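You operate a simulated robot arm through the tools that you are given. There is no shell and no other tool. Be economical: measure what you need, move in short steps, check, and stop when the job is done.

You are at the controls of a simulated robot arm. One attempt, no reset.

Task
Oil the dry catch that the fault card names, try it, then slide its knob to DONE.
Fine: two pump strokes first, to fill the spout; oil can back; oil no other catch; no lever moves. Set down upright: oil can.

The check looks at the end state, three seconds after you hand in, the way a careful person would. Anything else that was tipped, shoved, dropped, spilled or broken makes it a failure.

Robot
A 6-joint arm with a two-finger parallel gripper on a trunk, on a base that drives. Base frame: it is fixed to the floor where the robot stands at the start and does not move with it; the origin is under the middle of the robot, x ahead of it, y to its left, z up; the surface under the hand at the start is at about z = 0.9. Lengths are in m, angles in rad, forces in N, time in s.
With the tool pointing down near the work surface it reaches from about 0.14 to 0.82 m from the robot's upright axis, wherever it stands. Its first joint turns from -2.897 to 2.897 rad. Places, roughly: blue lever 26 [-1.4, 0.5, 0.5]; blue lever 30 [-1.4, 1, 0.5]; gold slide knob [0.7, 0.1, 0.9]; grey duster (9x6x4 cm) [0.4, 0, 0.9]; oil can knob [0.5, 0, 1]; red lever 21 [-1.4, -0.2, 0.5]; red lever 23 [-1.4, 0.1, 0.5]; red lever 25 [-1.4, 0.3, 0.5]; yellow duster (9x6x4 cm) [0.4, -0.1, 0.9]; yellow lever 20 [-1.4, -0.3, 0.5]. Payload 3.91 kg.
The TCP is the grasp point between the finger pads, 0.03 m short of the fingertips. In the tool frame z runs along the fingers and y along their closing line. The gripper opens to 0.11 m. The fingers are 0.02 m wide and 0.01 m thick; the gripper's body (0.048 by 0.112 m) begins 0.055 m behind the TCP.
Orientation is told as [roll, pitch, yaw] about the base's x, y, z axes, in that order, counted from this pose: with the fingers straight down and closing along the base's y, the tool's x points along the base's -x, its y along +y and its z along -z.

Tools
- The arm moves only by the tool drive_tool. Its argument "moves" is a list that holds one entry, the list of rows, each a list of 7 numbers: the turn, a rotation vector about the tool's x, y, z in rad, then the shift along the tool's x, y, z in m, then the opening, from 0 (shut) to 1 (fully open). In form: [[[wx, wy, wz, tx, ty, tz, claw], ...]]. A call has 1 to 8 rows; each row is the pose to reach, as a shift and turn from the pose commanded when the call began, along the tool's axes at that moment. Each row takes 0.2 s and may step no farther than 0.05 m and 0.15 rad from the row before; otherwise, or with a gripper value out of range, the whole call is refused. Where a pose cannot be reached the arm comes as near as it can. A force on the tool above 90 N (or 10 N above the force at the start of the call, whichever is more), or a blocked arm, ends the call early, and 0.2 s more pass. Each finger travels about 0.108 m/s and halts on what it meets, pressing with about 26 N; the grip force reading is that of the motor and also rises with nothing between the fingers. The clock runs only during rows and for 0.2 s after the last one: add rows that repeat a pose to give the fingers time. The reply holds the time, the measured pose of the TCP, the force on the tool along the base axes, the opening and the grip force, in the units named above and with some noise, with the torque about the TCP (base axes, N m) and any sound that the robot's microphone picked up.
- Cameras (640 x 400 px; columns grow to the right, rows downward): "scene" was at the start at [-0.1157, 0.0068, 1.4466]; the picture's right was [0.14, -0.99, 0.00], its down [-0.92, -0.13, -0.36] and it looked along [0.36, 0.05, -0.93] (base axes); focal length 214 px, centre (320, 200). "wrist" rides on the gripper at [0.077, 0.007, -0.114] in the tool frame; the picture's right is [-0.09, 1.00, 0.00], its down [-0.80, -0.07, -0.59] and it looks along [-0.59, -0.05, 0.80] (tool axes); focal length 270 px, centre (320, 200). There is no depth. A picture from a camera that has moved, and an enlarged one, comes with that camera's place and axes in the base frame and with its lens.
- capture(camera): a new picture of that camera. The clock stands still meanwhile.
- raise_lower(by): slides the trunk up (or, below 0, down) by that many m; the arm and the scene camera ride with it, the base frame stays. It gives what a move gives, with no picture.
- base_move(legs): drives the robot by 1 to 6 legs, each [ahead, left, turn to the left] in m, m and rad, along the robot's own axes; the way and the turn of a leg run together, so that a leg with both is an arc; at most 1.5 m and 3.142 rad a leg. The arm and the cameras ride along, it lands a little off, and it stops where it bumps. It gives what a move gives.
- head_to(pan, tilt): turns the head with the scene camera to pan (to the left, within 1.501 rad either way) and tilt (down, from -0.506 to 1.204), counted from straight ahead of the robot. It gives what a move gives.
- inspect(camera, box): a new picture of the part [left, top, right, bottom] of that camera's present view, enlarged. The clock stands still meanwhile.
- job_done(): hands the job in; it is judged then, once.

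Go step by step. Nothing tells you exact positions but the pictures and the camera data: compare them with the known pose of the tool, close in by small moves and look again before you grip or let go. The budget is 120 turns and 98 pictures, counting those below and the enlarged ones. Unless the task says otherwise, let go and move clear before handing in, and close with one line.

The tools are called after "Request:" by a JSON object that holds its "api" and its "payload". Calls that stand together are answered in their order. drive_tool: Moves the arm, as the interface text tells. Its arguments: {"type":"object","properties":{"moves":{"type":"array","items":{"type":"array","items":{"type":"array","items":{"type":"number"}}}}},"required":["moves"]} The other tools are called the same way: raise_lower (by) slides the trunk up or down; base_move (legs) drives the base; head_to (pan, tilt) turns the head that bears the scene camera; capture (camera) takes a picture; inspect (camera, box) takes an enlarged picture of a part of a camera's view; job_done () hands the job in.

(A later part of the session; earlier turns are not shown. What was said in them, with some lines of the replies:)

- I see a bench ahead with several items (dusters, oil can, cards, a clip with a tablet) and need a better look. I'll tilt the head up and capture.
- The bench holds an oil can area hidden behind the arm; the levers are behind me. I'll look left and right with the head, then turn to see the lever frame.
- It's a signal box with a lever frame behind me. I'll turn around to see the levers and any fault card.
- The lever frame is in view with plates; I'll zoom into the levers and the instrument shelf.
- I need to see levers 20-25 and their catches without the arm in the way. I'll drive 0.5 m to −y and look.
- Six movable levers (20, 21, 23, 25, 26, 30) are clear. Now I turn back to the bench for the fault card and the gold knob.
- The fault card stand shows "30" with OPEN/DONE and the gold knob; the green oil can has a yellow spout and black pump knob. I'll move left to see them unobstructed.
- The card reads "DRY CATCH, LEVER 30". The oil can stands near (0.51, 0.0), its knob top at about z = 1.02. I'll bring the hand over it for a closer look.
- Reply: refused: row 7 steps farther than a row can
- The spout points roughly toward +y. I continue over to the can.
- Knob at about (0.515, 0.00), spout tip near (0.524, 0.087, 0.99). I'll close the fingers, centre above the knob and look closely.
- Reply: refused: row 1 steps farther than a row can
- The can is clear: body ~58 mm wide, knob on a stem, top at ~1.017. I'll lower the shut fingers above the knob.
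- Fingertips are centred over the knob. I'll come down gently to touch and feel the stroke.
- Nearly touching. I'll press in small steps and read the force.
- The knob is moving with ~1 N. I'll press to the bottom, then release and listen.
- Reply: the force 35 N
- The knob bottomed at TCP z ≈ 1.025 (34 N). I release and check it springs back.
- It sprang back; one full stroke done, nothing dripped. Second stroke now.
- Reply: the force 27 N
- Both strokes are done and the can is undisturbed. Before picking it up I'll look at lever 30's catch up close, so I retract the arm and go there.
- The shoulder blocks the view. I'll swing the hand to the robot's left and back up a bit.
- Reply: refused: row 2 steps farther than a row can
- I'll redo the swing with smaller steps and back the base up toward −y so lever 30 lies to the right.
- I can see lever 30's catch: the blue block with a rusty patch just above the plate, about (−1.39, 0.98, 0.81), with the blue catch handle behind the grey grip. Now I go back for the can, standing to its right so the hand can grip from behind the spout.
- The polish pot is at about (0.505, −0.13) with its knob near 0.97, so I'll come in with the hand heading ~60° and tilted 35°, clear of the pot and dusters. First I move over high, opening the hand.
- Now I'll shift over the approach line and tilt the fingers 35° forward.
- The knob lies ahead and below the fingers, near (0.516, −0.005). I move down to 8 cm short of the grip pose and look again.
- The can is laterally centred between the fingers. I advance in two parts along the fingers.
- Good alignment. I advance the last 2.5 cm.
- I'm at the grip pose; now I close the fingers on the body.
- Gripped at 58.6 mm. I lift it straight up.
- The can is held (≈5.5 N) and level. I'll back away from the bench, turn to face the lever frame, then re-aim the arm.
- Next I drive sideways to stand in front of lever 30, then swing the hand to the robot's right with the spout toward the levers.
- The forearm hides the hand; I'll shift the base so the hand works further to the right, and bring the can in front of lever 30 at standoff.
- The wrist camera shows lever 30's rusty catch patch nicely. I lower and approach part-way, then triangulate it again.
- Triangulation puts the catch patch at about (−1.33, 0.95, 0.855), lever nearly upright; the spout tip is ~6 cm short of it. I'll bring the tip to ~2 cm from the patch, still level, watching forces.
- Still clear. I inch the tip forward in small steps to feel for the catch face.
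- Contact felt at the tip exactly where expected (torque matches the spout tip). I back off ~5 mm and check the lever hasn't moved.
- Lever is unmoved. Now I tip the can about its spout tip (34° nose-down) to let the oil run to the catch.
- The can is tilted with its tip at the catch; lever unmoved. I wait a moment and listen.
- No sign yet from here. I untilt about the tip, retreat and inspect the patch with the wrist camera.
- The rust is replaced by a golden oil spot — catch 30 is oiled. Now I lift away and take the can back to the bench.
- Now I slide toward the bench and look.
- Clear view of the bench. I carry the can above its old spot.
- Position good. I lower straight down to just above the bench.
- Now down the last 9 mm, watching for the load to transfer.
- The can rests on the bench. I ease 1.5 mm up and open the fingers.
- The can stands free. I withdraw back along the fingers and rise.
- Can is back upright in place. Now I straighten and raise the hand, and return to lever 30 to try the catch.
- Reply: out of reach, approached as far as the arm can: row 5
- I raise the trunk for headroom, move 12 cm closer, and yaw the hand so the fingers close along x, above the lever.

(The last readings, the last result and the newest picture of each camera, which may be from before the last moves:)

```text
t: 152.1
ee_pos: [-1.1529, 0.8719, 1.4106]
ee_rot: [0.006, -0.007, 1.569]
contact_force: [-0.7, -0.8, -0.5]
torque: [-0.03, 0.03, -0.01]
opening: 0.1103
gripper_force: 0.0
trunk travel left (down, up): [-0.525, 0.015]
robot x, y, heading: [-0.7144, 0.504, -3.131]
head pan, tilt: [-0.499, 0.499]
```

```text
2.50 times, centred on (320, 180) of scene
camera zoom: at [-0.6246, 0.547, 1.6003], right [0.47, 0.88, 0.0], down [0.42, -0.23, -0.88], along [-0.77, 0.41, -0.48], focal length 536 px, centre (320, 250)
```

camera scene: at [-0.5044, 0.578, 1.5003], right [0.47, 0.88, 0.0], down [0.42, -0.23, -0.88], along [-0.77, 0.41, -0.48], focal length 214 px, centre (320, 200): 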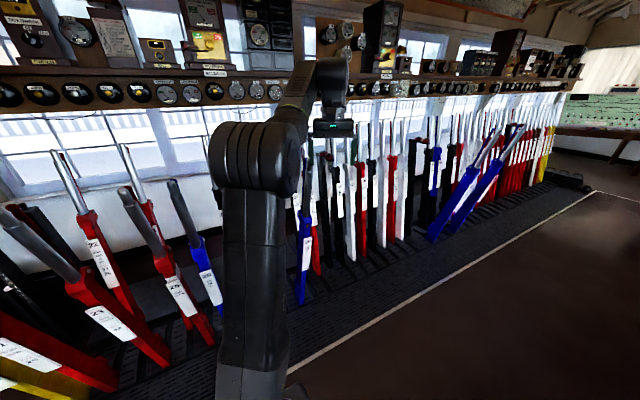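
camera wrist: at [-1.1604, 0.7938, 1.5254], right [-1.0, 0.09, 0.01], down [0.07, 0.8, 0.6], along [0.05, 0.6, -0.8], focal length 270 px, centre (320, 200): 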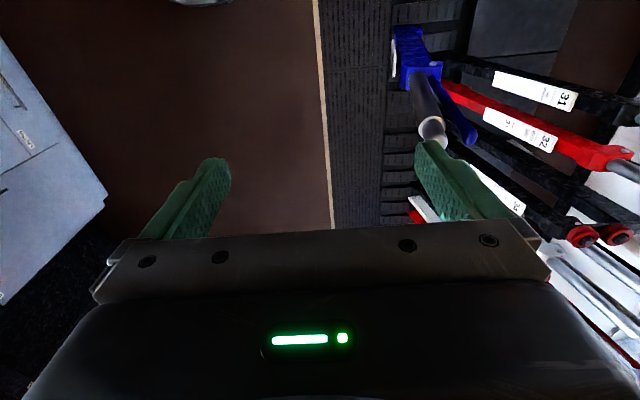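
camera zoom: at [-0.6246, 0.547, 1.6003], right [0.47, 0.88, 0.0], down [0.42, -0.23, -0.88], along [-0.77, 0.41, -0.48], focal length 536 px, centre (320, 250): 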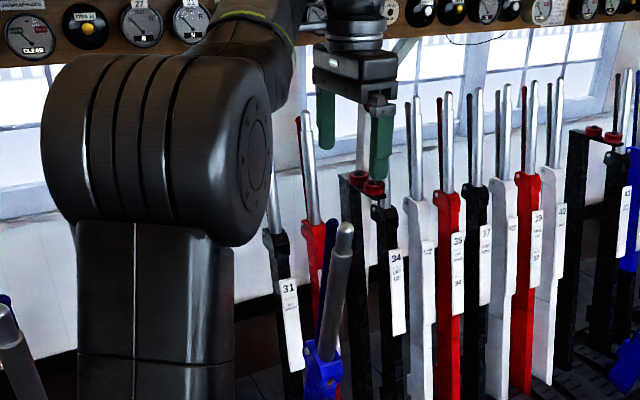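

Now the geometry is clear: the grip top is near (−1.283, 0.938, 1.215), the blue catch handle behind it near (−1.34, 0.95, 1.20). I move above so both fall between the fingers.

Request:
{"api": "drive_tool", "payload": {"moves": [[[0, 0, 0, -0.014, 0.031, 0.022, 1], [0, 0, 0, -0.028, 0.062, 0.044, 1], [0, 0, 0, -0.042, 0.094, 0.066, 1], [0, 0, 0, -0.056, 0.125, 0.088, 1], [0, 0, 0, -0.071, 0.156, 0.11, 1], [0, 0, 0, -0.071, 0.156, 0.11, 1]]]}}

Request:
{"api": "capture", "payload": {"camera": "wrist"}}

Request:
{"api": "inspect", "payload": {"camera": "scene", "box": [270, 120, 390, 260]}}

```text
t: 153.5
ee_pos: [-1.296, 0.934, 1.2989]
ee_rot: [0.006, -0.008, 1.571]
contact_force: [-0.1, -0.1, -0.1]
torque: [-0.03, -0.03, -0.03]
opening: 0.1099
gripper_force: 0.1
out of reach, approached as far as the arm can: row 5, 6
trunk travel left (down, up): [-0.525, 0.015]
robot x, y, heading: [-0.7137, 0.5019, -3.133]
head pan, tilt: [-0.499, 0.499]
```

```text
31 pictures are left
camera wrist: at [-1.3036, 0.8564, 1.4146], right [-1.0, 0.09, 0.01], down [0.07, 0.8, 0.6], along [0.05, 0.6, -0.8], focal length 270 px, centre (320, 200)
```

wrist: 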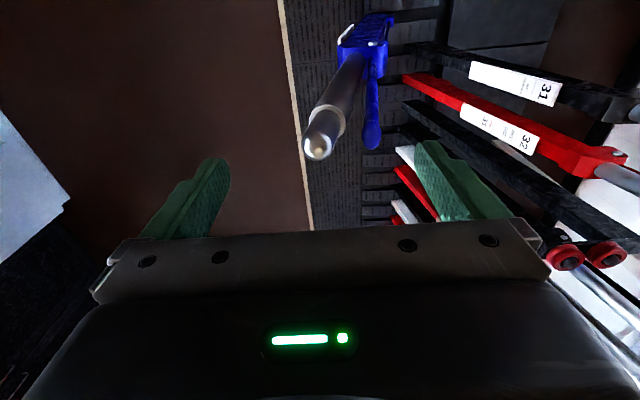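

```text
2.86 times, centred on (330, 190) of scene
camera zoom: at [-0.6249, 0.5472, 1.6003], right [0.47, 0.88, 0.0], down [0.42, -0.23, -0.88], along [-0.77, 0.41, -0.48], focal length 613 px, centre (291, 229)
```

zoom: 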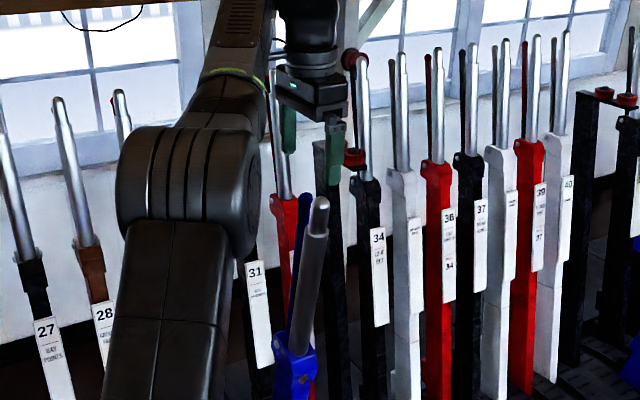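

I'm at the edge of reach; I move the base 5 cm closer and re-measure.

Request:
{"api": "base_move", "payload": {"legs": [[0.05, -0.04, 0]]}}

Request:
{"api": "drive_tool", "payload": {"moves": [[[0, 0, 0, 0, 0, 0, 1], [0, 0, 0, 0, 0, 0, 1]]]}}

Request:
{"api": "capture", "payload": {"camera": "wrist"}}

```text
t: 154.5
ee_pos: [-1.3468, 0.974, 1.2988]
ee_rot: [0.005, -0.006, 1.571]
contact_force: [0.1, 0.0, -0.1]
torque: [-0.02, 0.03, 0.02]
opening: 0.11
gripper_force: 0.0
trunk travel left (down, up): [-0.525, 0.015]
robot x, y, heading: [-0.7621, 0.5431, -3.13]
head pan, tilt: [-0.499, 0.499]
```

```text
t: 155.1
ee_pos: [-1.3456, 0.974, 1.2996]
ee_rot: [0.006, -0.006, 1.571]
contact_force: [-0.1, -0.2, 0.3]
torque: [-0.01, 0.0, 0.04]
opening: 0.1102
gripper_force: 0.1
trunk travel left (down, up): [-0.525, 0.015]
robot x, y, heading: [-0.7661, 0.5421, -3.132]
head pan, tilt: [-0.499, 0.499]
```

```text
29 pictures are left
camera wrist: at [-1.3529, 0.8961, 1.415], right [-1.0, 0.09, 0.01], down [0.07, 0.8, 0.6], along [0.05, 0.6, -0.8], focal length 270 px, centre (320, 200)
```

wrist: 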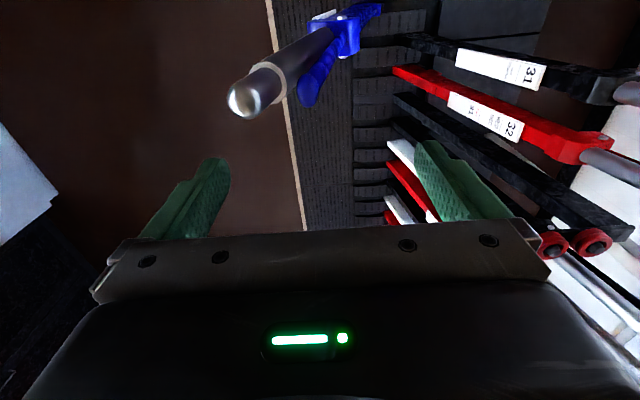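

Consistent: grip top (−1.293, 0.952), catch handle tip (−1.338, 0.96). I centre over both and lower partway.

Request:
{"api": "drive_tool", "payload": {"moves": [[[0, 0, 0, 0.01, -0.017, 0.0, 1], [0, 0, 0, 0.019, -0.033, 0.0, 1], [0, 0, 0, 0.019, -0.033, 0.03, 1], [0, 0, 0, 0.019, -0.033, 0.03, 1]]]}}

Request:
{"api": "capture", "payload": {"camera": "wrist"}}

```text
t: 156.1
ee_pos: [-1.3135, 0.955, 1.2707]
ee_rot: [0.008, -0.01, 1.57]
contact_force: [0.1, 0.6, -0.6]
torque: [0.0, 0.01, 0.0]
opening: 0.1103
gripper_force: 0.1
trunk travel left (down, up): [-0.525, 0.015]
robot x, y, heading: [-0.7602, 0.5426, -3.131]
head pan, tilt: [-0.499, 0.499]
```

```text
28 pictures are left
camera wrist: at [-1.3198, 0.8769, 1.3848], right [-1.0, 0.09, 0.01], down [0.07, 0.8, 0.6], along [0.05, 0.6, -0.8], focal length 270 px, centre (320, 200)
```

wrist: 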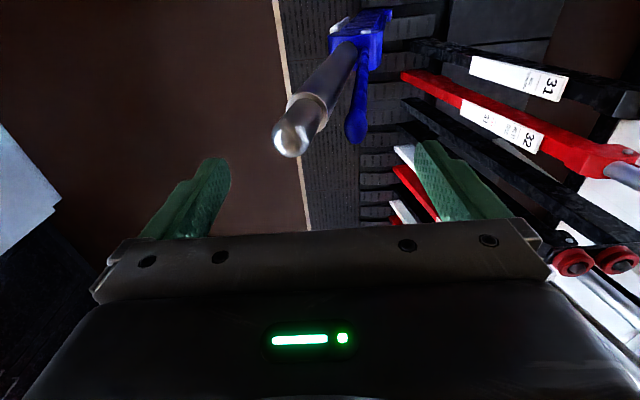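

Well centred (grip left, catch right, both between the fingers). Lower another 5 cm and look.

Request:
{"api": "drive_tool", "payload": {"moves": [[[0, 0, 0, 0, 0, 0.025, 1], [0, 0, 0, 0, 0, 0.05, 1], [0, 0, 0, 0, 0, 0.05, 1]]]}}

Request:
{"api": "capture", "payload": {"camera": "wrist"}}

```text
t: 156.9
ee_pos: [-1.3136, 0.9551, 1.2201]
ee_rot: [0.008, -0.006, 1.57]
contact_force: [-0.7, -0.3, 0.1]
torque: [0.02, -0.05, 0.0]
opening: 0.1097
gripper_force: 0.0
trunk travel left (down, up): [-0.525, 0.015]
robot x, y, heading: [-0.767, 0.5443, -3.126]
head pan, tilt: [-0.499, 0.499]
```

```text
27 pictures are left
camera wrist: at [-1.3201, 0.877, 1.335], right [-1.0, 0.09, 0.01], down [0.07, 0.8, 0.6], along [0.05, 0.6, -0.8], focal length 270 px, centre (320, 200)
```

wrist: 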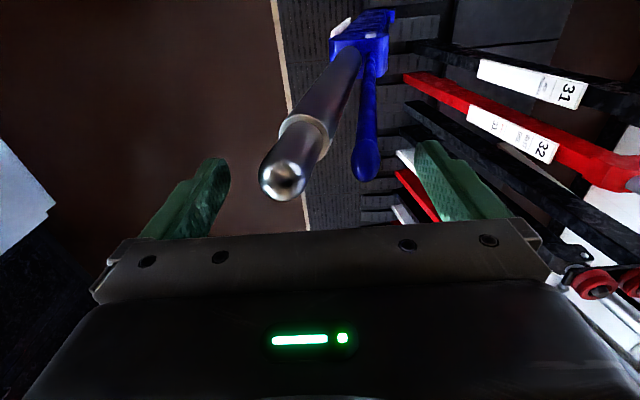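

Still clear on both sides. Lower 4 cm more to straddle the grip and catch.

Request:
{"api": "drive_tool", "payload": {"moves": [[[0, 0, 0, 0, 0, 0.02, 1], [0, 0, 0, 0, 0, 0.04, 1], [0, 0, 0, 0, 0, 0.04, 1]]]}}

Request:
{"api": "capture", "payload": {"camera": "wrist"}}

Request:
{"api": "inspect", "payload": {"camera": "scene", "box": [280, 140, 380, 260]}}

```text
t: 157.7
ee_pos: [-1.3138, 0.9558, 1.1797]
ee_rot: [0.007, -0.009, 1.571]
contact_force: [0.8, 0.2, 0.4]
torque: [0.02, 0.0, 0.0]
opening: 0.1102
gripper_force: 0.0
trunk travel left (down, up): [-0.525, 0.015]
robot x, y, heading: [-0.7616, 0.5424, -3.133]
head pan, tilt: [-0.499, 0.499]
```

```text
26 pictures are left
camera wrist: at [-1.3206, 0.8774, 1.2945], right [-1.0, 0.09, 0.01], down [0.07, 0.8, 0.6], along [0.05, 0.6, -0.8], focal length 270 px, centre (320, 200)
```

wrist: 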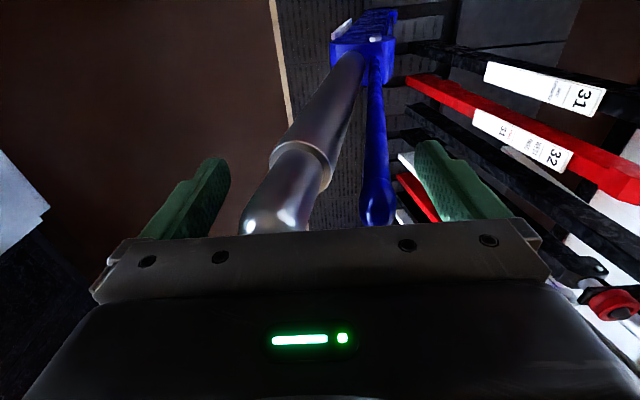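

```text
3.33 times, centred on (330, 200) of scene
camera zoom: at [-0.6745, 0.5866, 1.6003], right [0.47, 0.88, 0.0], down [0.42, -0.23, -0.88], along [-0.77, 0.41, -0.48], focal length 715 px, centre (287, 200)
```

zoom: 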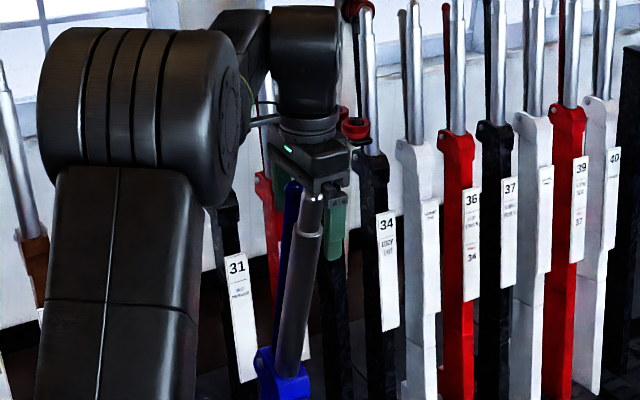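

Both are straddled with ~1 cm to spare each side. I close to 0.088 opening and check.

Request:
{"api": "drive_tool", "payload": {"moves": [[[0, 0, 0, 0, 0, 0, 0.9], [0, 0, 0, 0, 0, 0, 0.8], [0, 0, 0, 0, 0, 0, 0.8]]]}}

Request:
{"api": "inspect", "payload": {"camera": "wrist", "box": [200, 90, 440, 240]}}

```text
t: 158.5
ee_pos: [-1.3134, 0.956, 1.1796]
ee_rot: [0.007, -0.007, 1.571]
contact_force: [-0.7, -0.4, -0.4]
torque: [0.02, 0.03, 0.02]
opening: 0.0878
gripper_force: 0.0
trunk travel left (down, up): [-0.525, 0.015]
robot x, y, heading: [-0.7674, 0.5455, -3.133]
head pan, tilt: [-0.499, 0.499]
```

```text
2.67 times, centred on (320, 165) of wrist
camera zoom: at [-1.3207, 0.8775, 1.2948], right [-1.0, 0.09, 0.01], down [0.07, 0.8, 0.6], along [0.05, 0.6, -0.8], focal length 721 px, centre (320, 293)
```

zoom: 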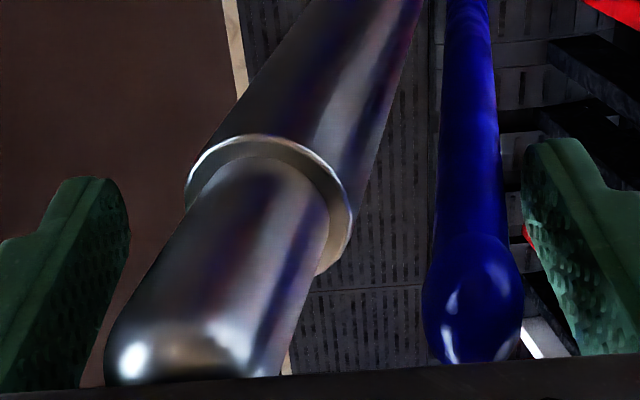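

Nearly touching on both sides. I close a bit more, then squeeze with the front finger held still so only the catch handle moves.

Request:
{"api": "drive_tool", "payload": {"moves": [[[0, 0, 0, 0, 0, 0, 0.74], [0, 0, 0, 0, 0, 0, 0.72], [0, 0, 0, 0, 0, 0, 0.72]]]}}

```text
t: 159.3
ee_pos: [-1.314, 0.9558, 1.1794]
ee_rot: [0.008, -0.005, 1.573]
contact_force: [-1.3, 0.3, 0.3]
torque: [0.01, 0.11, -0.06]
opening: 0.0801
gripper_force: 0.6
trunk travel left (down, up): [-0.525, 0.015]
robot x, y, heading: [-0.7638, 0.5451, -3.134]
head pan, tilt: [-0.499, 0.499]
```

The rear finger is just touching the catch. Now squeeze, shifting with it.

Request:
{"api": "drive_tool", "payload": {"moves": [[[0, 0, 0, 0, -0.001, 0, 0.68], [0, 0, 0, 0, -0.003, 0, 0.64], [0, 0, 0, 0, -0.005, 0, 0.6], [0, 0, 0, 0, -0.005, 0, 0.6]]]}}

Request:
{"api": "inspect", "payload": {"camera": "wrist", "box": [200, 90, 440, 240]}}

```text
t: 160.3
ee_pos: [-1.3103, 0.9561, 1.1801]
ee_rot: [0.005, -0.008, 1.573]
contact_force: [-8.1, -0.3, -2.2]
torque: [-0.01, 0.17, -0.07]
opening: 0.0705
gripper_force: 4.6
trunk travel left (down, up): [-0.525, 0.015]
robot x, y, heading: [-0.7635, 0.5438, -3.132]
head pan, tilt: [-0.499, 0.499]
```

```text
2.67 times, centred on (320, 165) of wrist
camera zoom: at [-1.3172, 0.8774, 1.2939], right [-1.0, 0.09, 0.01], down [0.07, 0.8, 0.6], along [0.05, 0.6, -0.8], focal length 721 px, centre (320, 293)
```

zoom: 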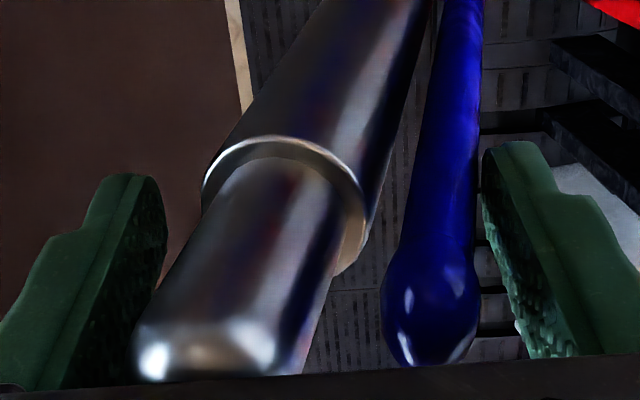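

The catch handle is moving in. I bring the front finger onto the grip to balance the squeeze.

Request:
{"api": "drive_tool", "payload": {"moves": [[[0, 0, 0, 0, 0.002, 0, 0.56], [0, 0, 0, 0, 0.003, 0, 0.53], [0, 0, 0, 0, 0.003, 0, 0.5], [0, 0, 0, 0, 0.003, 0, 0.5]]]}}

Request:
{"api": "inspect", "payload": {"camera": "wrist", "box": [200, 90, 440, 240]}}

```text
t: 161.3
ee_pos: [-1.31, 0.9566, 1.1799]
ee_rot: [0.007, -0.007, 1.568]
contact_force: [8.7, -4.8, -4.9]
torque: [0.41, 3.17, -0.46]
opening: 0.0584
gripper_force: 44.7
trunk travel left (down, up): [-0.525, 0.015]
robot x, y, heading: [-0.7648, 0.5441, -3.13]
head pan, tilt: [-0.499, 0.499]
```

```text
2.67 times, centred on (320, 165) of wrist
camera zoom: at [-1.3167, 0.8776, 1.2951], right [-1.0, 0.09, 0.01], down [0.08, 0.8, 0.6], along [0.05, 0.6, -0.8], focal length 721 px, centre (320, 293)
```

zoom: 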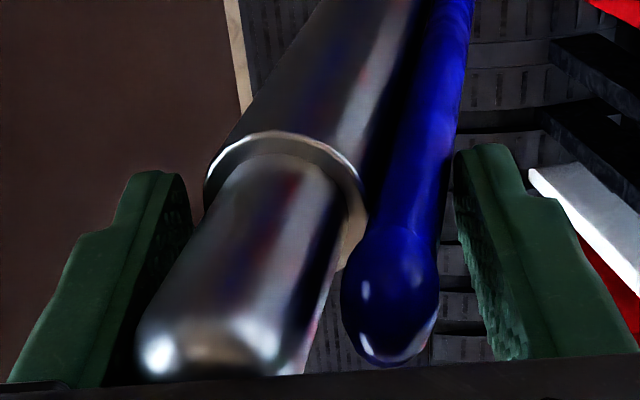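

The catch is squeezed and the grip hasn't moved. I give it one firmer squeeze to confirm it reaches its stop.

Request:
{"api": "drive_tool", "payload": {"moves": [[[0, 0, 0, 0, 0, 0, 0.46], [0, 0, 0, 0, 0, 0, 0.46], [0, 0, 0, 0, 0, 0, 0.46]]]}}

Request:
{"api": "inspect", "payload": {"camera": "wrist", "box": [200, 90, 440, 240]}}

Request:
{"api": "inspect", "payload": {"camera": "scene", "box": [280, 140, 380, 260]}}

```text
t: 162.1
ee_pos: [-1.3105, 0.9564, 1.1798]
ee_rot: [0.007, -0.007, 1.571]
contact_force: [12.7, -3.9, -6.2]
torque: [0.66, 2.97, -0.45]
opening: 0.0584
gripper_force: 44.6
trunk travel left (down, up): [-0.525, 0.015]
robot x, y, heading: [-0.7623, 0.5434, -3.128]
head pan, tilt: [-0.499, 0.499]
```

```text
2.67 times, centred on (320, 165) of wrist
camera zoom: at [-1.3168, 0.8776, 1.2951], right [-1.0, 0.09, 0.01], down [0.08, 0.8, 0.6], along [0.05, 0.6, -0.8], focal length 721 px, centre (320, 293)
```

zoom: 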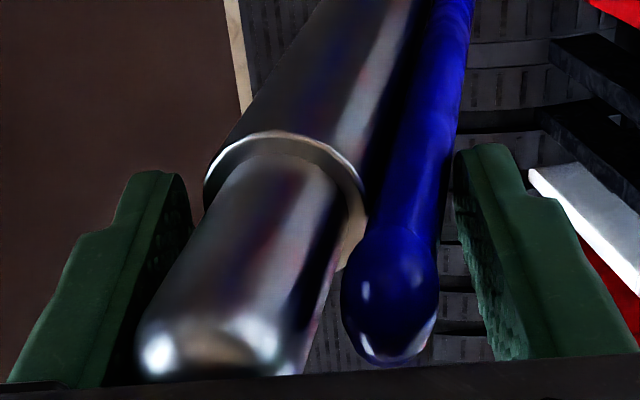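

```text
3.33 times, centred on (330, 200) of scene
camera zoom: at [-0.6723, 0.5862, 1.6002], right [0.47, 0.88, 0.0], down [0.42, -0.23, -0.88], along [-0.78, 0.41, -0.48], focal length 715 px, centre (287, 200)
```

zoom: 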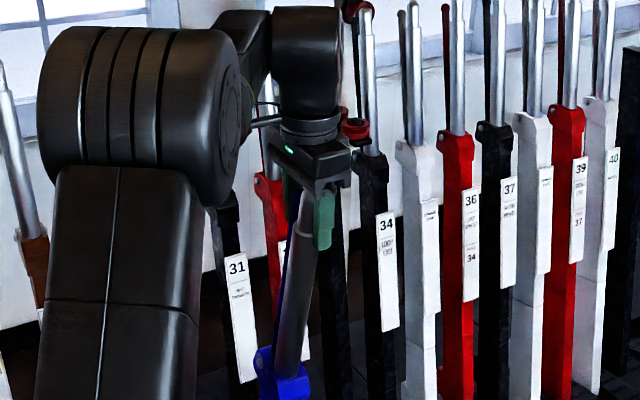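

It's at its stop (opening held at 58 mm), lever still in place. I release gently and check the catch springs back.

Request:
{"api": "drive_tool", "payload": {"moves": [[[0, 0, 0, 0, -0.001, 0, 0.56], [0, 0, 0, 0, -0.002, 0, 0.66], [0, 0, 0, 0, -0.002, 0, 0.78], [0, 0, 0, 0, -0.002, 0, 0.95], [0, 0, 0, 0, -0.002, 0, 1], [0, 0, 0, 0, -0.002, 0, 1]]]}}

Request:
{"api": "inspect", "payload": {"camera": "wrist", "box": [200, 90, 440, 240]}}

```text
t: 163.5
ee_pos: [-1.3099, 0.9558, 1.18]
ee_rot: [0.007, -0.005, 1.57]
contact_force: [-0.3, -1.4, -0.3]
torque: [0.01, 0.02, 0.0]
opening: 0.1102
gripper_force: 0.1
trunk travel left (down, up): [-0.525, 0.015]
robot x, y, heading: [-0.7638, 0.5432, -3.138]
head pan, tilt: [-0.499, 0.499]
```

```text
2.67 times, centred on (320, 165) of wrist
camera zoom: at [-1.3165, 0.8779, 1.2945], right [-1.0, 0.09, 0.01], down [0.07, 0.8, 0.6], along [0.05, 0.6, -0.8], focal length 721 px, centre (320, 293)
```

zoom: 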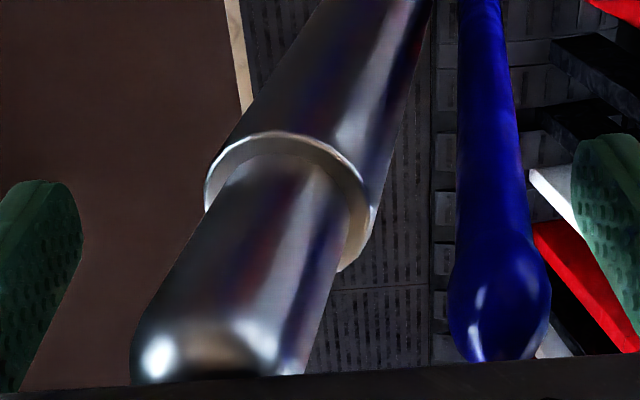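

The catch springs back freely and the lever is unmoved. Now I raise clear, and go back to the bench for the gold knob.

Request:
{"api": "drive_tool", "payload": {"moves": [[[0, 0, 0, 0, 0, -0.04, 1], [0, 0, 0, 0, 0, -0.08, 1], [0, 0, 0, 0, 0, -0.12, 1], [0, 0, 0, 0, 0, -0.15, 1]]]}}

Request:
{"api": "base_move", "payload": {"legs": [[-0.4, 0, 0], [0, 0, 3.13], [0.3, -0.2, 0]]}}

Request:
{"api": "raise_lower", "payload": {"by": -0.1}}

Request:
{"api": "head_to", "payload": {"pan": -0.35, "tilt": 0.6}}

Request:
{"api": "capture", "payload": {"camera": "scene"}}

```text
t: 164.5
ee_pos: [-1.3091, 0.9561, 1.3302]
ee_rot: [0.006, -0.007, 1.572]
contact_force: [-0.6, -0.5, 0.3]
torque: [0.02, 0.0, -0.03]
opening: 0.1097
gripper_force: 0.0
trunk travel left (down, up): [-0.525, 0.015]
robot x, y, heading: [-0.7625, 0.5476, -3.131]
head pan, tilt: [-0.499, 0.499]
```

```text
t: 176.3
ee_pos: [0.4826, -0.0686, 1.3291]
ee_rot: [0.004, -0.008, -1.579]
contact_force: [0.4, 0.3, 0.3]
torque: [0.02, 0.02, 0.03]
opening: 0.1099
gripper_force: 0.0
trunk travel left (down, up): [-0.525, 0.015]
robot x, y, heading: [-0.0606, 0.3508, 0.002]
head pan, tilt: [-0.499, 0.499]
```

```text
t: 177.6
ee_pos: [0.4821, -0.0677, 1.2291]
ee_rot: [0.009, -0.006, -1.578]
contact_force: [-0.3, -0.2, 0.1]
torque: [0.01, 0.01, 0.0]
opening: 0.1098
gripper_force: 0.0
trunk travel left (down, up): [-0.425, 0.115]
robot x, y, heading: [-0.0576, 0.3493, -0.001]
head pan, tilt: [-0.499, 0.499]
```

```text
t: 178.3
ee_pos: [0.482, -0.0675, 1.2299]
ee_rot: [0.006, -0.007, -1.577]
contact_force: [-0.2, 0.5, 0.5]
torque: [-0.02, -0.02, 0.01]
opening: 0.11
gripper_force: 0.1
trunk travel left (down, up): [-0.425, 0.115]
robot x, y, heading: [-0.0582, 0.3481, -0.003]
head pan, tilt: [-0.351, 0.6]
```

```text
18 pictures are left
camera scene: at [-0.1475, 0.3177, 1.4913], right [-0.34, -0.94, 0.0], down [-0.53, 0.19, -0.83], along [0.78, -0.28, -0.56], focal length 214 px, centre (320, 200)
```

scene: 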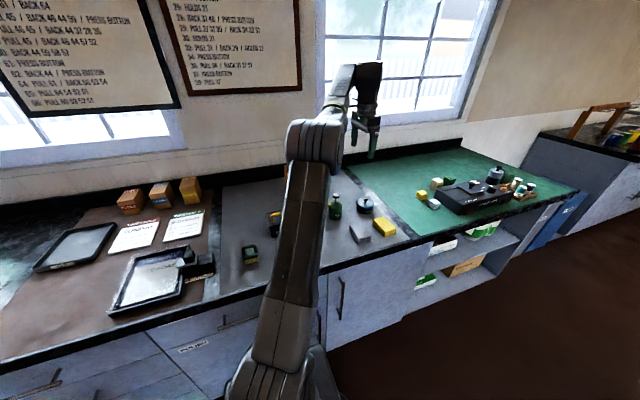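

Now I rotate the hand back to face the card stand and move over in front of it.

Request:
{"api": "drive_tool", "payload": {"moves": [[[0, 0, -0.14, 0.021, 0.012, 0.0, 0.6], [0, 0, -0.28, 0.042, 0.024, 0.0, 0.6], [0, 0, -0.42, 0.063, 0.036, 0.0, 0.6], [0, 0, -0.56, 0.084, 0.048, 0.0, 0.6], [0, 0, -0.7, 0.105, 0.06, 0.0, 0.6], [0, 0, -0.84, 0.126, 0.07, 0.0, 0.6], [0, 0, -0.98, 0.147, 0.08, 0.0, 0.6], [0, 0, -1.12, 0.168, 0.09, 0.0, 0.6]]]}}

Request:
{"api": "drive_tool", "payload": {"moves": [[[0, 0, -0.14, 0, 0, 0, 0.6], [0, 0, -0.28, 0, 0, 0, 0.6], [0, 0, -0.42, 0, 0, 0, 0.6], [0, 0, -0.457, 0, 0, 0, 0.6]]]}}

Request:
{"api": "capture", "payload": {"camera": "wrist"}}

```text
t: 180.1
ee_pos: [0.5737, 0.0987, 1.2291]
ee_rot: [-0.004, -0.009, -0.457]
contact_force: [-0.2, 1.0, 0.0]
torque: [-0.01, 0.02, 0.0]
opening: 0.0661
gripper_force: 0.1
trunk travel left (down, up): [-0.425, 0.115]
robot x, y, heading: [-0.0614, 0.3504, 0.004]
head pan, tilt: [-0.351, 0.6]
```

```text
t: 181.1
ee_pos: [0.573, 0.0994, 1.229]
ee_rot: [-0.007, -0.006, 0.0]
contact_force: [-0.5, 0.1, -0.2]
torque: [0.0, 0.0, -0.02]
opening: 0.0659
gripper_force: 0.0
trunk travel left (down, up): [-0.425, 0.115]
robot x, y, heading: [-0.0579, 0.3507, 0.0]
head pan, tilt: [-0.351, 0.6]
```

```text
17 pictures are left
camera wrist: at [0.495, 0.1065, 1.3441], right [0.09, 1.0, -0.01], down [0.8, -0.07, 0.6], along [0.6, -0.06, -0.8], focal length 270 px, centre (320, 200)
```

wrist: 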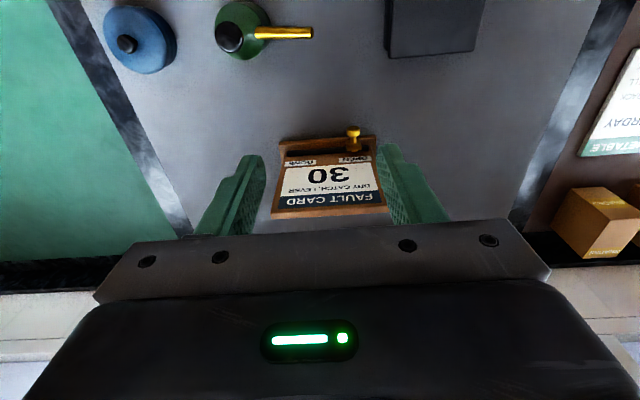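

Request:
{"api": "inspect", "payload": {"camera": "wrist", "box": [260, 110, 400, 220]}}

Request:
{"api": "inspect", "payload": {"camera": "scene", "box": [300, 120, 400, 220]}}

```text
3.64 times, centred on (330, 165) of wrist
camera zoom: at [0.495, 0.1065, 1.3441], right [0.09, 1.0, -0.01], down [0.8, -0.07, 0.6], along [0.6, -0.06, -0.8], focal length 983 px, centre (284, 327)
```

zoom: 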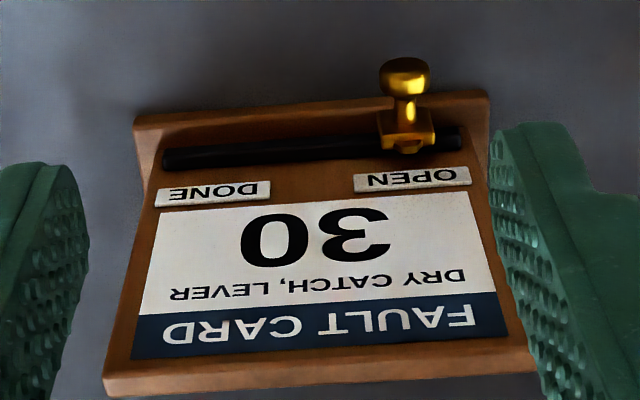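

```text
4.00 times, centred on (350, 170) of scene
camera zoom: at [-0.1475, 0.3178, 1.4912], right [-0.34, -0.94, 0.0], down [-0.53, 0.19, -0.83], along [0.78, -0.28, -0.57], focal length 858 px, centre (200, 320)
```

zoom: 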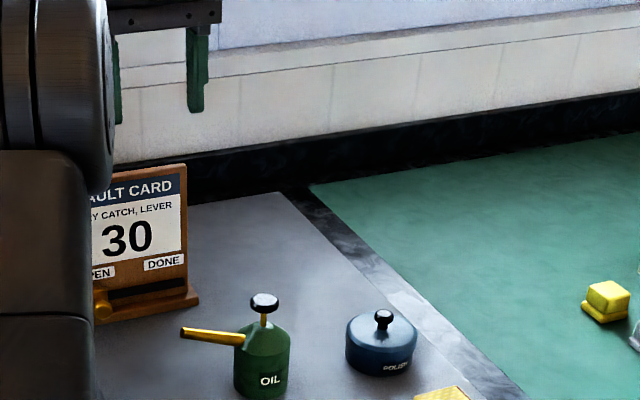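

The knob protrudes toward me from the slot; ball near (0.672, 0.142, 0.93), needing ~8.5 cm of travel toward −y. I'll straddle it from above with the fingers.

Request:
{"api": "drive_tool", "payload": {"moves": [[[0, 0, 0, -0.02, 0.009, 0.03, 0.5], [0, 0, 0, -0.04, 0.018, 0.06, 0.5], [0, 0, 0, -0.06, 0.027, 0.09, 0.5], [0, 0, 0, -0.08, 0.036, 0.12, 0.5], [0, 0, 0, -0.099, 0.0436, 0.15, 0.5], [0, 0, 0, -0.099, 0.0436, 0.18, 0.5]]]}}

Request:
{"api": "capture", "payload": {"camera": "wrist"}}

```text
t: 182.5
ee_pos: [0.6745, 0.1407, 1.0476]
ee_rot: [-0.006, -0.007, -0.002]
contact_force: [-0.1, -1.2, -0.1]
torque: [0.0, -0.03, -0.01]
opening: 0.055
gripper_force: 0.1
trunk travel left (down, up): [-0.425, 0.115]
robot x, y, heading: [-0.0577, 0.3508, 0.0]
head pan, tilt: [-0.351, 0.6]
```

```text
14 pictures are left
camera wrist: at [0.5964, 0.1485, 1.1633], right [0.09, 1.0, -0.01], down [0.8, -0.07, 0.6], along [0.6, -0.06, -0.8], focal length 270 px, centre (320, 200)
```

wrist: 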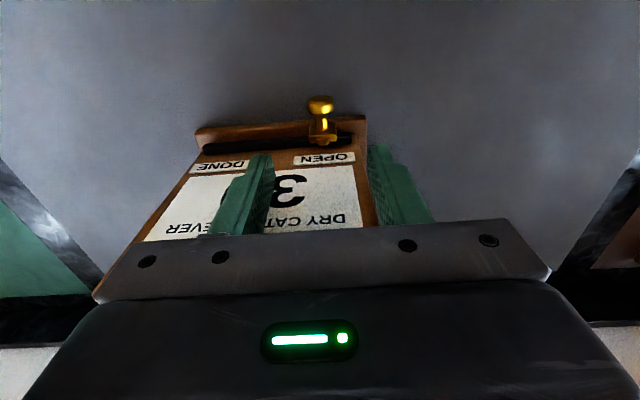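

Ball at about x 0.665, centred in y. Lower 6 cm and look.

Request:
{"api": "drive_tool", "payload": {"moves": [[[0, 0, 0, 0.004, 0, 0.03, 0.5], [0, 0, 0, 0.006, 0, 0.06, 0.5], [0, 0, 0, 0.006, 0, 0.06, 0.5]]]}}

Request:
{"api": "inspect", "payload": {"camera": "wrist", "box": [200, 60, 440, 240]}}

```text
t: 183.1
ee_pos: [0.676, 0.1392, 1.0249]
ee_rot: [-0.026, -0.061, -0.002]
contact_force: [-2.8, 0.4, 22.2]
torque: [0.35, -0.71, 0.05]
opening: 0.0548
gripper_force: 0.0
trunk travel left (down, up): [-0.425, 0.115]
robot x, y, heading: [-0.0588, 0.3477, 0.006]
head pan, tilt: [-0.351, 0.6]
stopped in row 2: the force on the tool passed its limit at 112 N (the readings are from after the stop); the commanded pose is now the measured one
```

```text
2.22 times, centred on (320, 150) of wrist
camera zoom: at [0.5913, 0.1485, 1.1351], right [0.09, 1.0, -0.02], down [0.76, -0.06, 0.64], along [0.64, -0.07, -0.76], focal length 601 px, centre (320, 311)
```

zoom: 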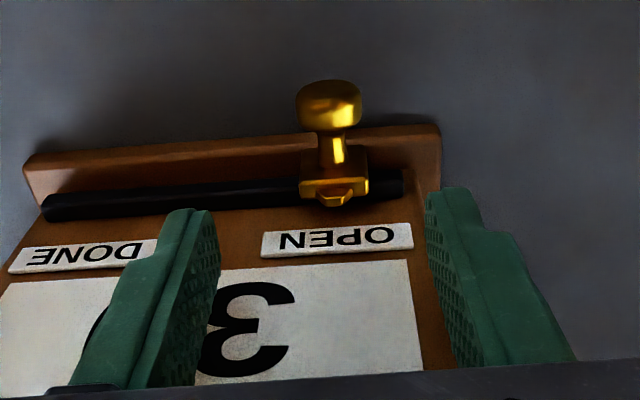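

The palm's front edge landed on top of the stand (it's taller than I took it). I back straight up immediately, move back, and check the stand.

Request:
{"api": "drive_tool", "payload": {"moves": [[[0, 0, 0, 0.002, 0, -0.02, 0.5], [0, 0, 0, 0.01, 0, -0.05, 0.5], [0, 0, 0, 0.05, 0, -0.07, 0.5], [0, 0, 0, 0.09, 0, -0.09, 0.5], [0, 0, 0, 0.13, 0, -0.1, 0.5]]]}}

Request:
{"api": "capture", "payload": {"camera": "wrist"}}

```text
t: 184.3
ee_pos: [0.5415, 0.1405, 1.1131]
ee_rot: [-0.02, -0.052, -0.001]
contact_force: [0.1, 0.6, -0.4]
torque: [-0.04, 0.02, 0.01]
opening: 0.055
gripper_force: 0.1
trunk travel left (down, up): [-0.425, 0.115]
robot x, y, heading: [-0.0617, 0.3453, 0.002]
head pan, tilt: [-0.351, 0.6]
```

```text
12 pictures are left
camera wrist: at [0.4575, 0.1508, 1.2249], right [0.09, 1.0, -0.02], down [0.77, -0.06, 0.64], along [0.63, -0.07, -0.77], focal length 270 px, centre (320, 200)
```

wrist: 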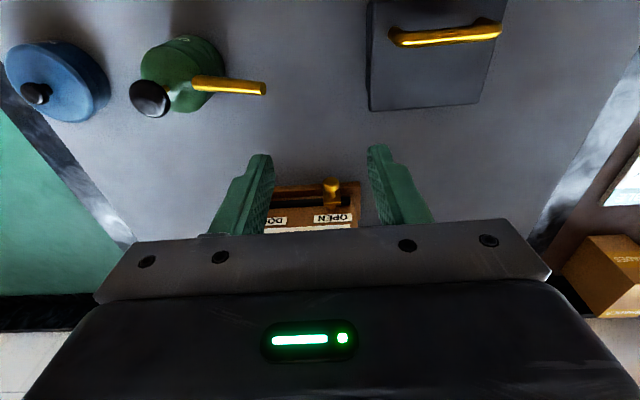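

Stand is upright and unmoved; ball triangulates to (0.667, 0.141, 0.938). I'll tilt the fingers 14° forward so the palm stays well in front of the stand, and come down again.

Request:
{"api": "drive_tool", "payload": {"moves": [[[0, -0.1, 0, -0.032, 0, 0.02, 0.5], [0, -0.2, 0, -0.064, 0, 0.045, 0.5], [0, -0.2, 0, -0.095, 0, 0.068, 0.5], [0, -0.2, 0, -0.105, 0, 0.105, 0.5], [0, -0.2, 0, -0.105, 0, 0.105, 0.5]]]}}

Request:
{"api": "capture", "payload": {"camera": "wrist"}}

```text
t: 185.5
ee_pos: [0.6507, 0.1388, 1.0134]
ee_rot: [-0.022, -0.254, 0.004]
contact_force: [0.6, -0.7, 1.0]
torque: [-0.02, 0.0, 0.01]
opening: 0.0551
gripper_force: 0.1
trunk travel left (down, up): [-0.425, 0.115]
robot x, y, heading: [-0.0592, 0.3501, 0.002]
head pan, tilt: [-0.351, 0.6]
```

```text
11 pictures are left
camera wrist: at [0.5482, 0.1472, 1.1057], right [0.09, 1.0, 0.0], down [0.63, -0.06, 0.78], along [0.77, -0.07, -0.63], focal length 270 px, centre (320, 200)
```

wrist: 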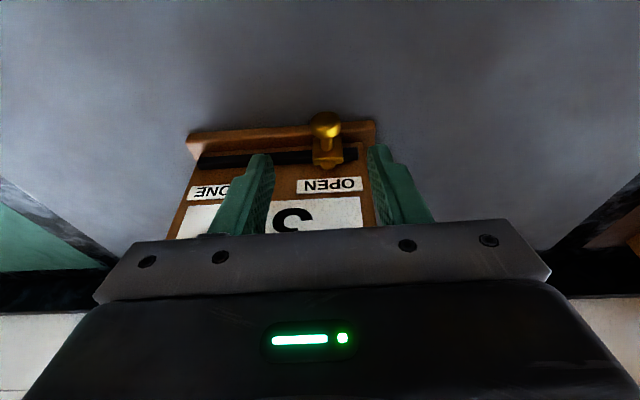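

Confirmed. I lower to straddle the ball in small steps.

Request:
{"api": "drive_tool", "payload": {"moves": [[[0, 0, 0, 0.001, 0.002, 0.025, 0.5], [0, 0, 0, 0.002, 0.002, 0.045, 0.5], [0, 0, 0, 0.0027, 0.002, 0.055, 0.5], [0, 0, 0, 0.0027, 0.002, 0.0617, 0.5]]]}}

Request:
{"api": "capture", "payload": {"camera": "wrist"}}

```text
t: 186.5
ee_pos: [0.6651, 0.1403, 0.9518]
ee_rot: [-0.024, -0.251, 0.003]
contact_force: [0.0, 1.1, 0.2]
torque: [0.0, 0.01, 0.01]
opening: 0.0549
gripper_force: 0.1
trunk travel left (down, up): [-0.425, 0.115]
robot x, y, heading: [-0.0619, 0.3482, 0.002]
head pan, tilt: [-0.351, 0.6]
```

```text
10 pictures are left
camera wrist: at [0.561, 0.1479, 1.0454], right [0.09, 1.0, 0.0], down [0.63, -0.06, 0.78], along [0.77, -0.07, -0.63], focal length 270 px, centre (320, 200)
```

wrist: 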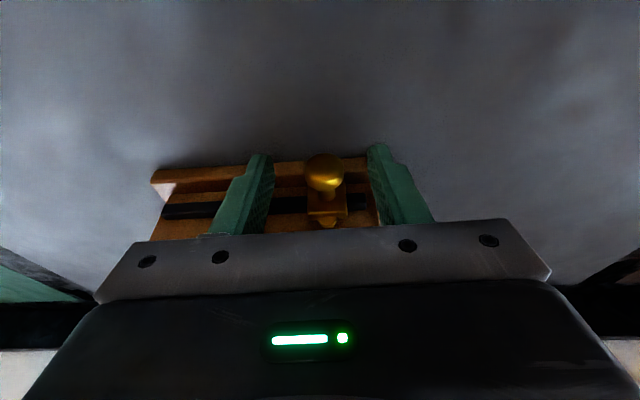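

The ball sits between the fingers. I narrow the fingers around it and slide 6 cm toward DONE.

Request:
{"api": "drive_tool", "payload": {"moves": [[[0, 0, 0, 0, 0, 0, 0.3], [0, 0, 0, 0, 0, 0, 0.3], [0, 0, 0, 0, -0.01, 0, 0.3], [0, 0, 0, 0, -0.023, 0, 0.3], [0, 0, 0, 0, -0.036, 0, 0.3], [0, 0, 0, 0, -0.049, 0, 0.3], [0, 0, 0, 0, -0.06, 0, 0.3]]]}}

Request:
{"api": "capture", "payload": {"camera": "wrist"}}

```text
t: 188.1
ee_pos: [0.6646, 0.0799, 0.9528]
ee_rot: [-0.023, -0.252, 0.0]
contact_force: [-0.3, -0.1, 0.2]
torque: [0.02, -0.01, 0.04]
opening: 0.033
gripper_force: 0.0
trunk travel left (down, up): [-0.425, 0.115]
robot x, y, heading: [-0.056, 0.3501, -0.001]
head pan, tilt: [-0.351, 0.6]
```

```text
9 pictures are left
camera wrist: at [0.5611, 0.0881, 1.0458], right [0.09, 1.0, 0.0], down [0.63, -0.06, 0.78], along [0.77, -0.07, -0.63], focal length 270 px, centre (320, 200)
```

wrist: 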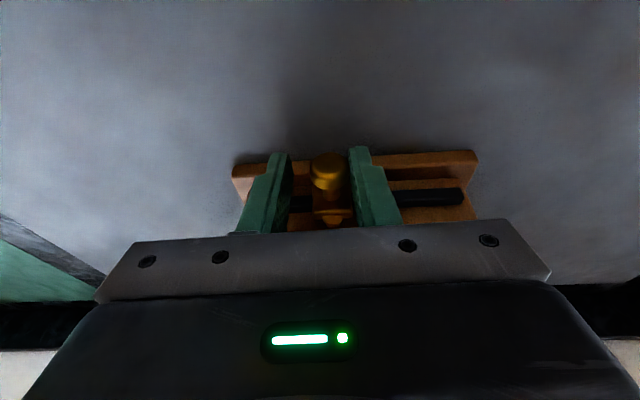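

The knob slides freely with the fingers. I continue toward the end of the slot in small steps.

Request:
{"api": "drive_tool", "payload": {"moves": [[[0, 0, 0, 0, -0.008, 0, 0.3], [0, 0, 0, 0, -0.016, 0, 0.3], [0, 0, 0, 0, -0.022, 0, 0.3], [0, 0, 0, 0, -0.026, 0, 0.3]]]}}

Request:
{"api": "inspect", "payload": {"camera": "wrist", "box": [200, 120, 480, 240]}}

```text
t: 189.1
ee_pos: [0.6651, 0.0541, 0.9533]
ee_rot: [-0.021, -0.251, 0.003]
contact_force: [0.7, 0.0, 0.1]
torque: [-0.02, 0.03, -0.01]
opening: 0.0331
gripper_force: 0.1
trunk travel left (down, up): [-0.425, 0.115]
robot x, y, heading: [-0.0608, 0.3525, -0.0]
head pan, tilt: [-0.351, 0.6]
```

```text
2.29 times, centred on (340, 180) of wrist
camera zoom: at [0.5612, 0.062, 1.0468], right [0.09, 1.0, 0.0], down [0.63, -0.06, 0.78], along [0.77, -0.07, -0.63], focal length 618 px, centre (274, 246)
```

zoom: 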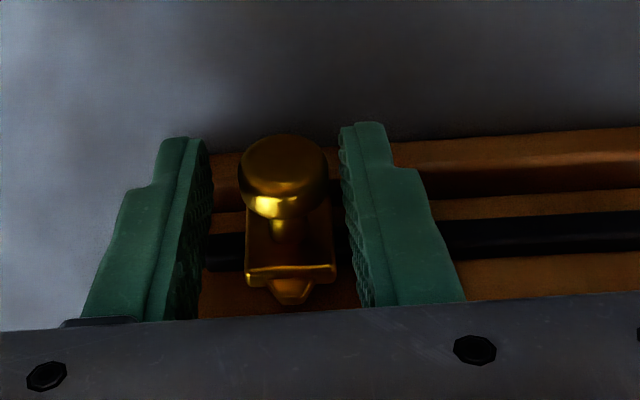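

Nearly there; about 1 cm of slot left. I push gently until the stop.

Request:
{"api": "drive_tool", "payload": {"moves": [[[0, 0, 0, 0, -0.004, 0, 0.3], [0, 0, 0, 0, -0.007, 0, 0.3]]]}}

Request:
{"api": "inspect", "payload": {"camera": "wrist", "box": [200, 120, 480, 240]}}

```text
t: 189.7
ee_pos: [0.6654, 0.0487, 0.9539]
ee_rot: [-0.021, -0.251, 0.004]
contact_force: [-2.7, 5.7, -2.2]
torque: [0.05, 0.06, 0.07]
opening: 0.0359
gripper_force: 3.0
trunk travel left (down, up): [-0.425, 0.115]
robot x, y, heading: [-0.061, 0.3505, 0.003]
head pan, tilt: [-0.351, 0.6]
```

```text
2.29 times, centred on (340, 180) of wrist
camera zoom: at [0.5613, 0.0563, 1.047], right [0.09, 1.0, 0.0], down [0.63, -0.06, 0.78], along [0.77, -0.07, -0.63], focal length 618 px, centre (274, 246)
```

zoom: 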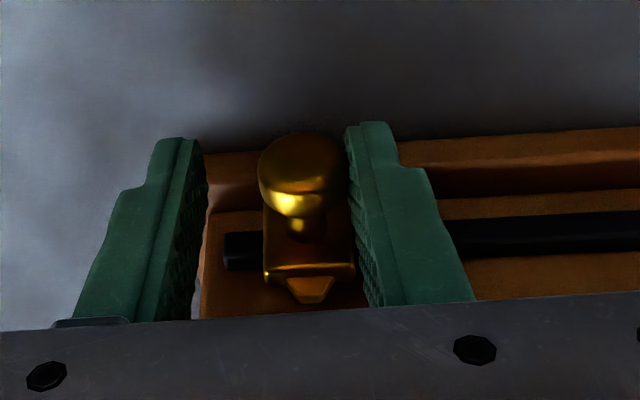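

The knob hit its stop at the DONE end. I ease off, open the fingers and withdraw up and back.

Request:
{"api": "drive_tool", "payload": {"moves": [[[0, 0, 0, 0, 0.006, 0, 0.35], [0, 0, 0, 0, 0.006, 0, 0.5], [0, 0, 0, 0, 0.006, -0.03, 0.5], [0, 0, 0, 0, 0.006, -0.07, 0.5], [0, 0, 0, 0.0, 0.006, -0.115, 0.5], [0, 0, 0, 0.0, 0.006, -0.16, 0.5], [0, 0, 0, 0.0, 0.006, -0.205, 0.5]]]}}

Request:
{"api": "capture", "payload": {"camera": "wrist"}}

```text
t: 191.3
ee_pos: [0.6144, 0.0564, 1.1554]
ee_rot: [-0.022, -0.252, 0.002]
contact_force: [1.1, 0.2, 0.6]
torque: [0.02, 0.0, 0.03]
opening: 0.0551
gripper_force: 0.0
trunk travel left (down, up): [-0.425, 0.115]
robot x, y, heading: [-0.0585, 0.348, -0.001]
head pan, tilt: [-0.351, 0.6]
```

```text
6 pictures are left
camera wrist: at [0.5091, 0.0647, 1.2465], right [0.09, 1.0, 0.0], down [0.63, -0.06, 0.78], along [0.77, -0.07, -0.63], focal length 270 px, centre (320, 200)
```

wrist: 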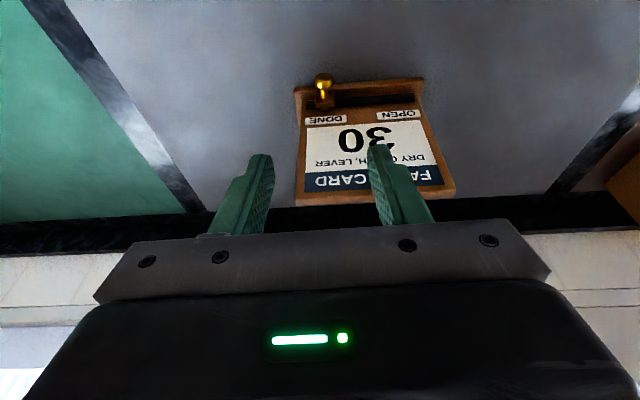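

The knob sits at DONE and the stand is upright. I retract the arm and take a last look at the bench.

Request:
{"api": "drive_tool", "payload": {"moves": [[[0, 0, 0, 0.0, 0, -0.04, 0.5], [0, 0, 0, 0.03, 0.02, -0.07, 0.5], [0, 0, 0, 0.06, 0.05, -0.09, 0.5], [0, 0, 0, 0.09, 0.08, -0.1, 0.5], [0, 0, 0, 0.12, 0.11, -0.1, 0.5], [0, 0, 0, 0.15, 0.14, -0.1, 0.5], [0, 0, 0, 0.18, 0.17, -0.1, 0.5], [0, 0, 0, 0.2, 0.21, -0.1, 0.5]]]}}

Request:
{"api": "capture", "payload": {"camera": "wrist"}}

Request:
{"api": "inspect", "payload": {"camera": "scene", "box": [220, 130, 460, 270]}}

```text
t: 193.1
ee_pos: [0.395, 0.2703, 1.1962]
ee_rot: [-0.024, -0.253, 0.001]
contact_force: [0.9, -0.3, 0.4]
torque: [-0.02, -0.02, 0.02]
opening: 0.0549
gripper_force: 0.2
trunk travel left (down, up): [-0.425, 0.115]
robot x, y, heading: [-0.0584, 0.3497, 0.003]
head pan, tilt: [-0.351, 0.6]
```

```text
5 pictures are left
camera wrist: at [0.2906, 0.2784, 1.2882], right [0.09, 1.0, 0.0], down [0.63, -0.06, 0.78], along [0.77, -0.07, -0.63], focal length 270 px, centre (320, 200)
```

wrist: 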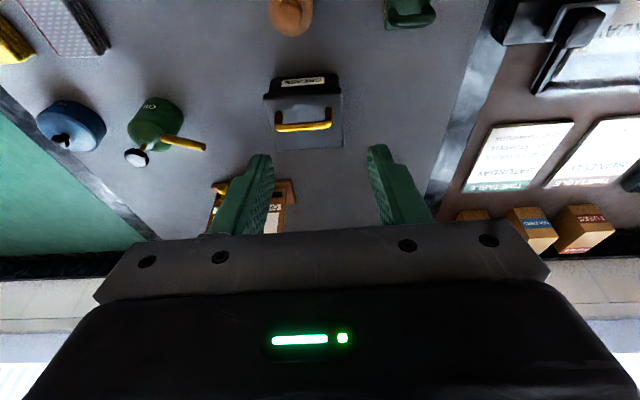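

```text
2.67 times, centred on (340, 200) of scene
camera zoom: at [-0.1475, 0.318, 1.4912], right [-0.34, -0.94, 0.0], down [-0.53, 0.19, -0.83], along [0.78, -0.28, -0.56], focal length 572 px, centre (267, 200)
```

zoom: 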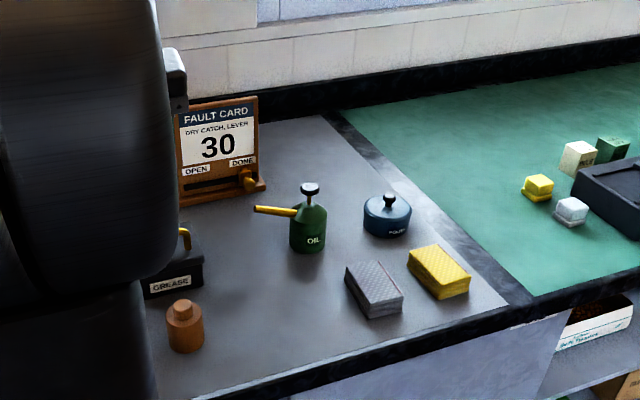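

Everything is in order: the knob is at DONE, the can is upright in its place, the other items look undisturbed, and the hand is clear. I'm handing in.

Request:
{"api": "job_done", "payload": {}}

```text
The job is handed in.
```

I gave the can two pump strokes, oiled lever 30's catch and worked it with no visible lever movement, put the can back upright, and slid the knob to DONE; along the way the palm bumped the top of the card stand once (112 N), with no visible shift.
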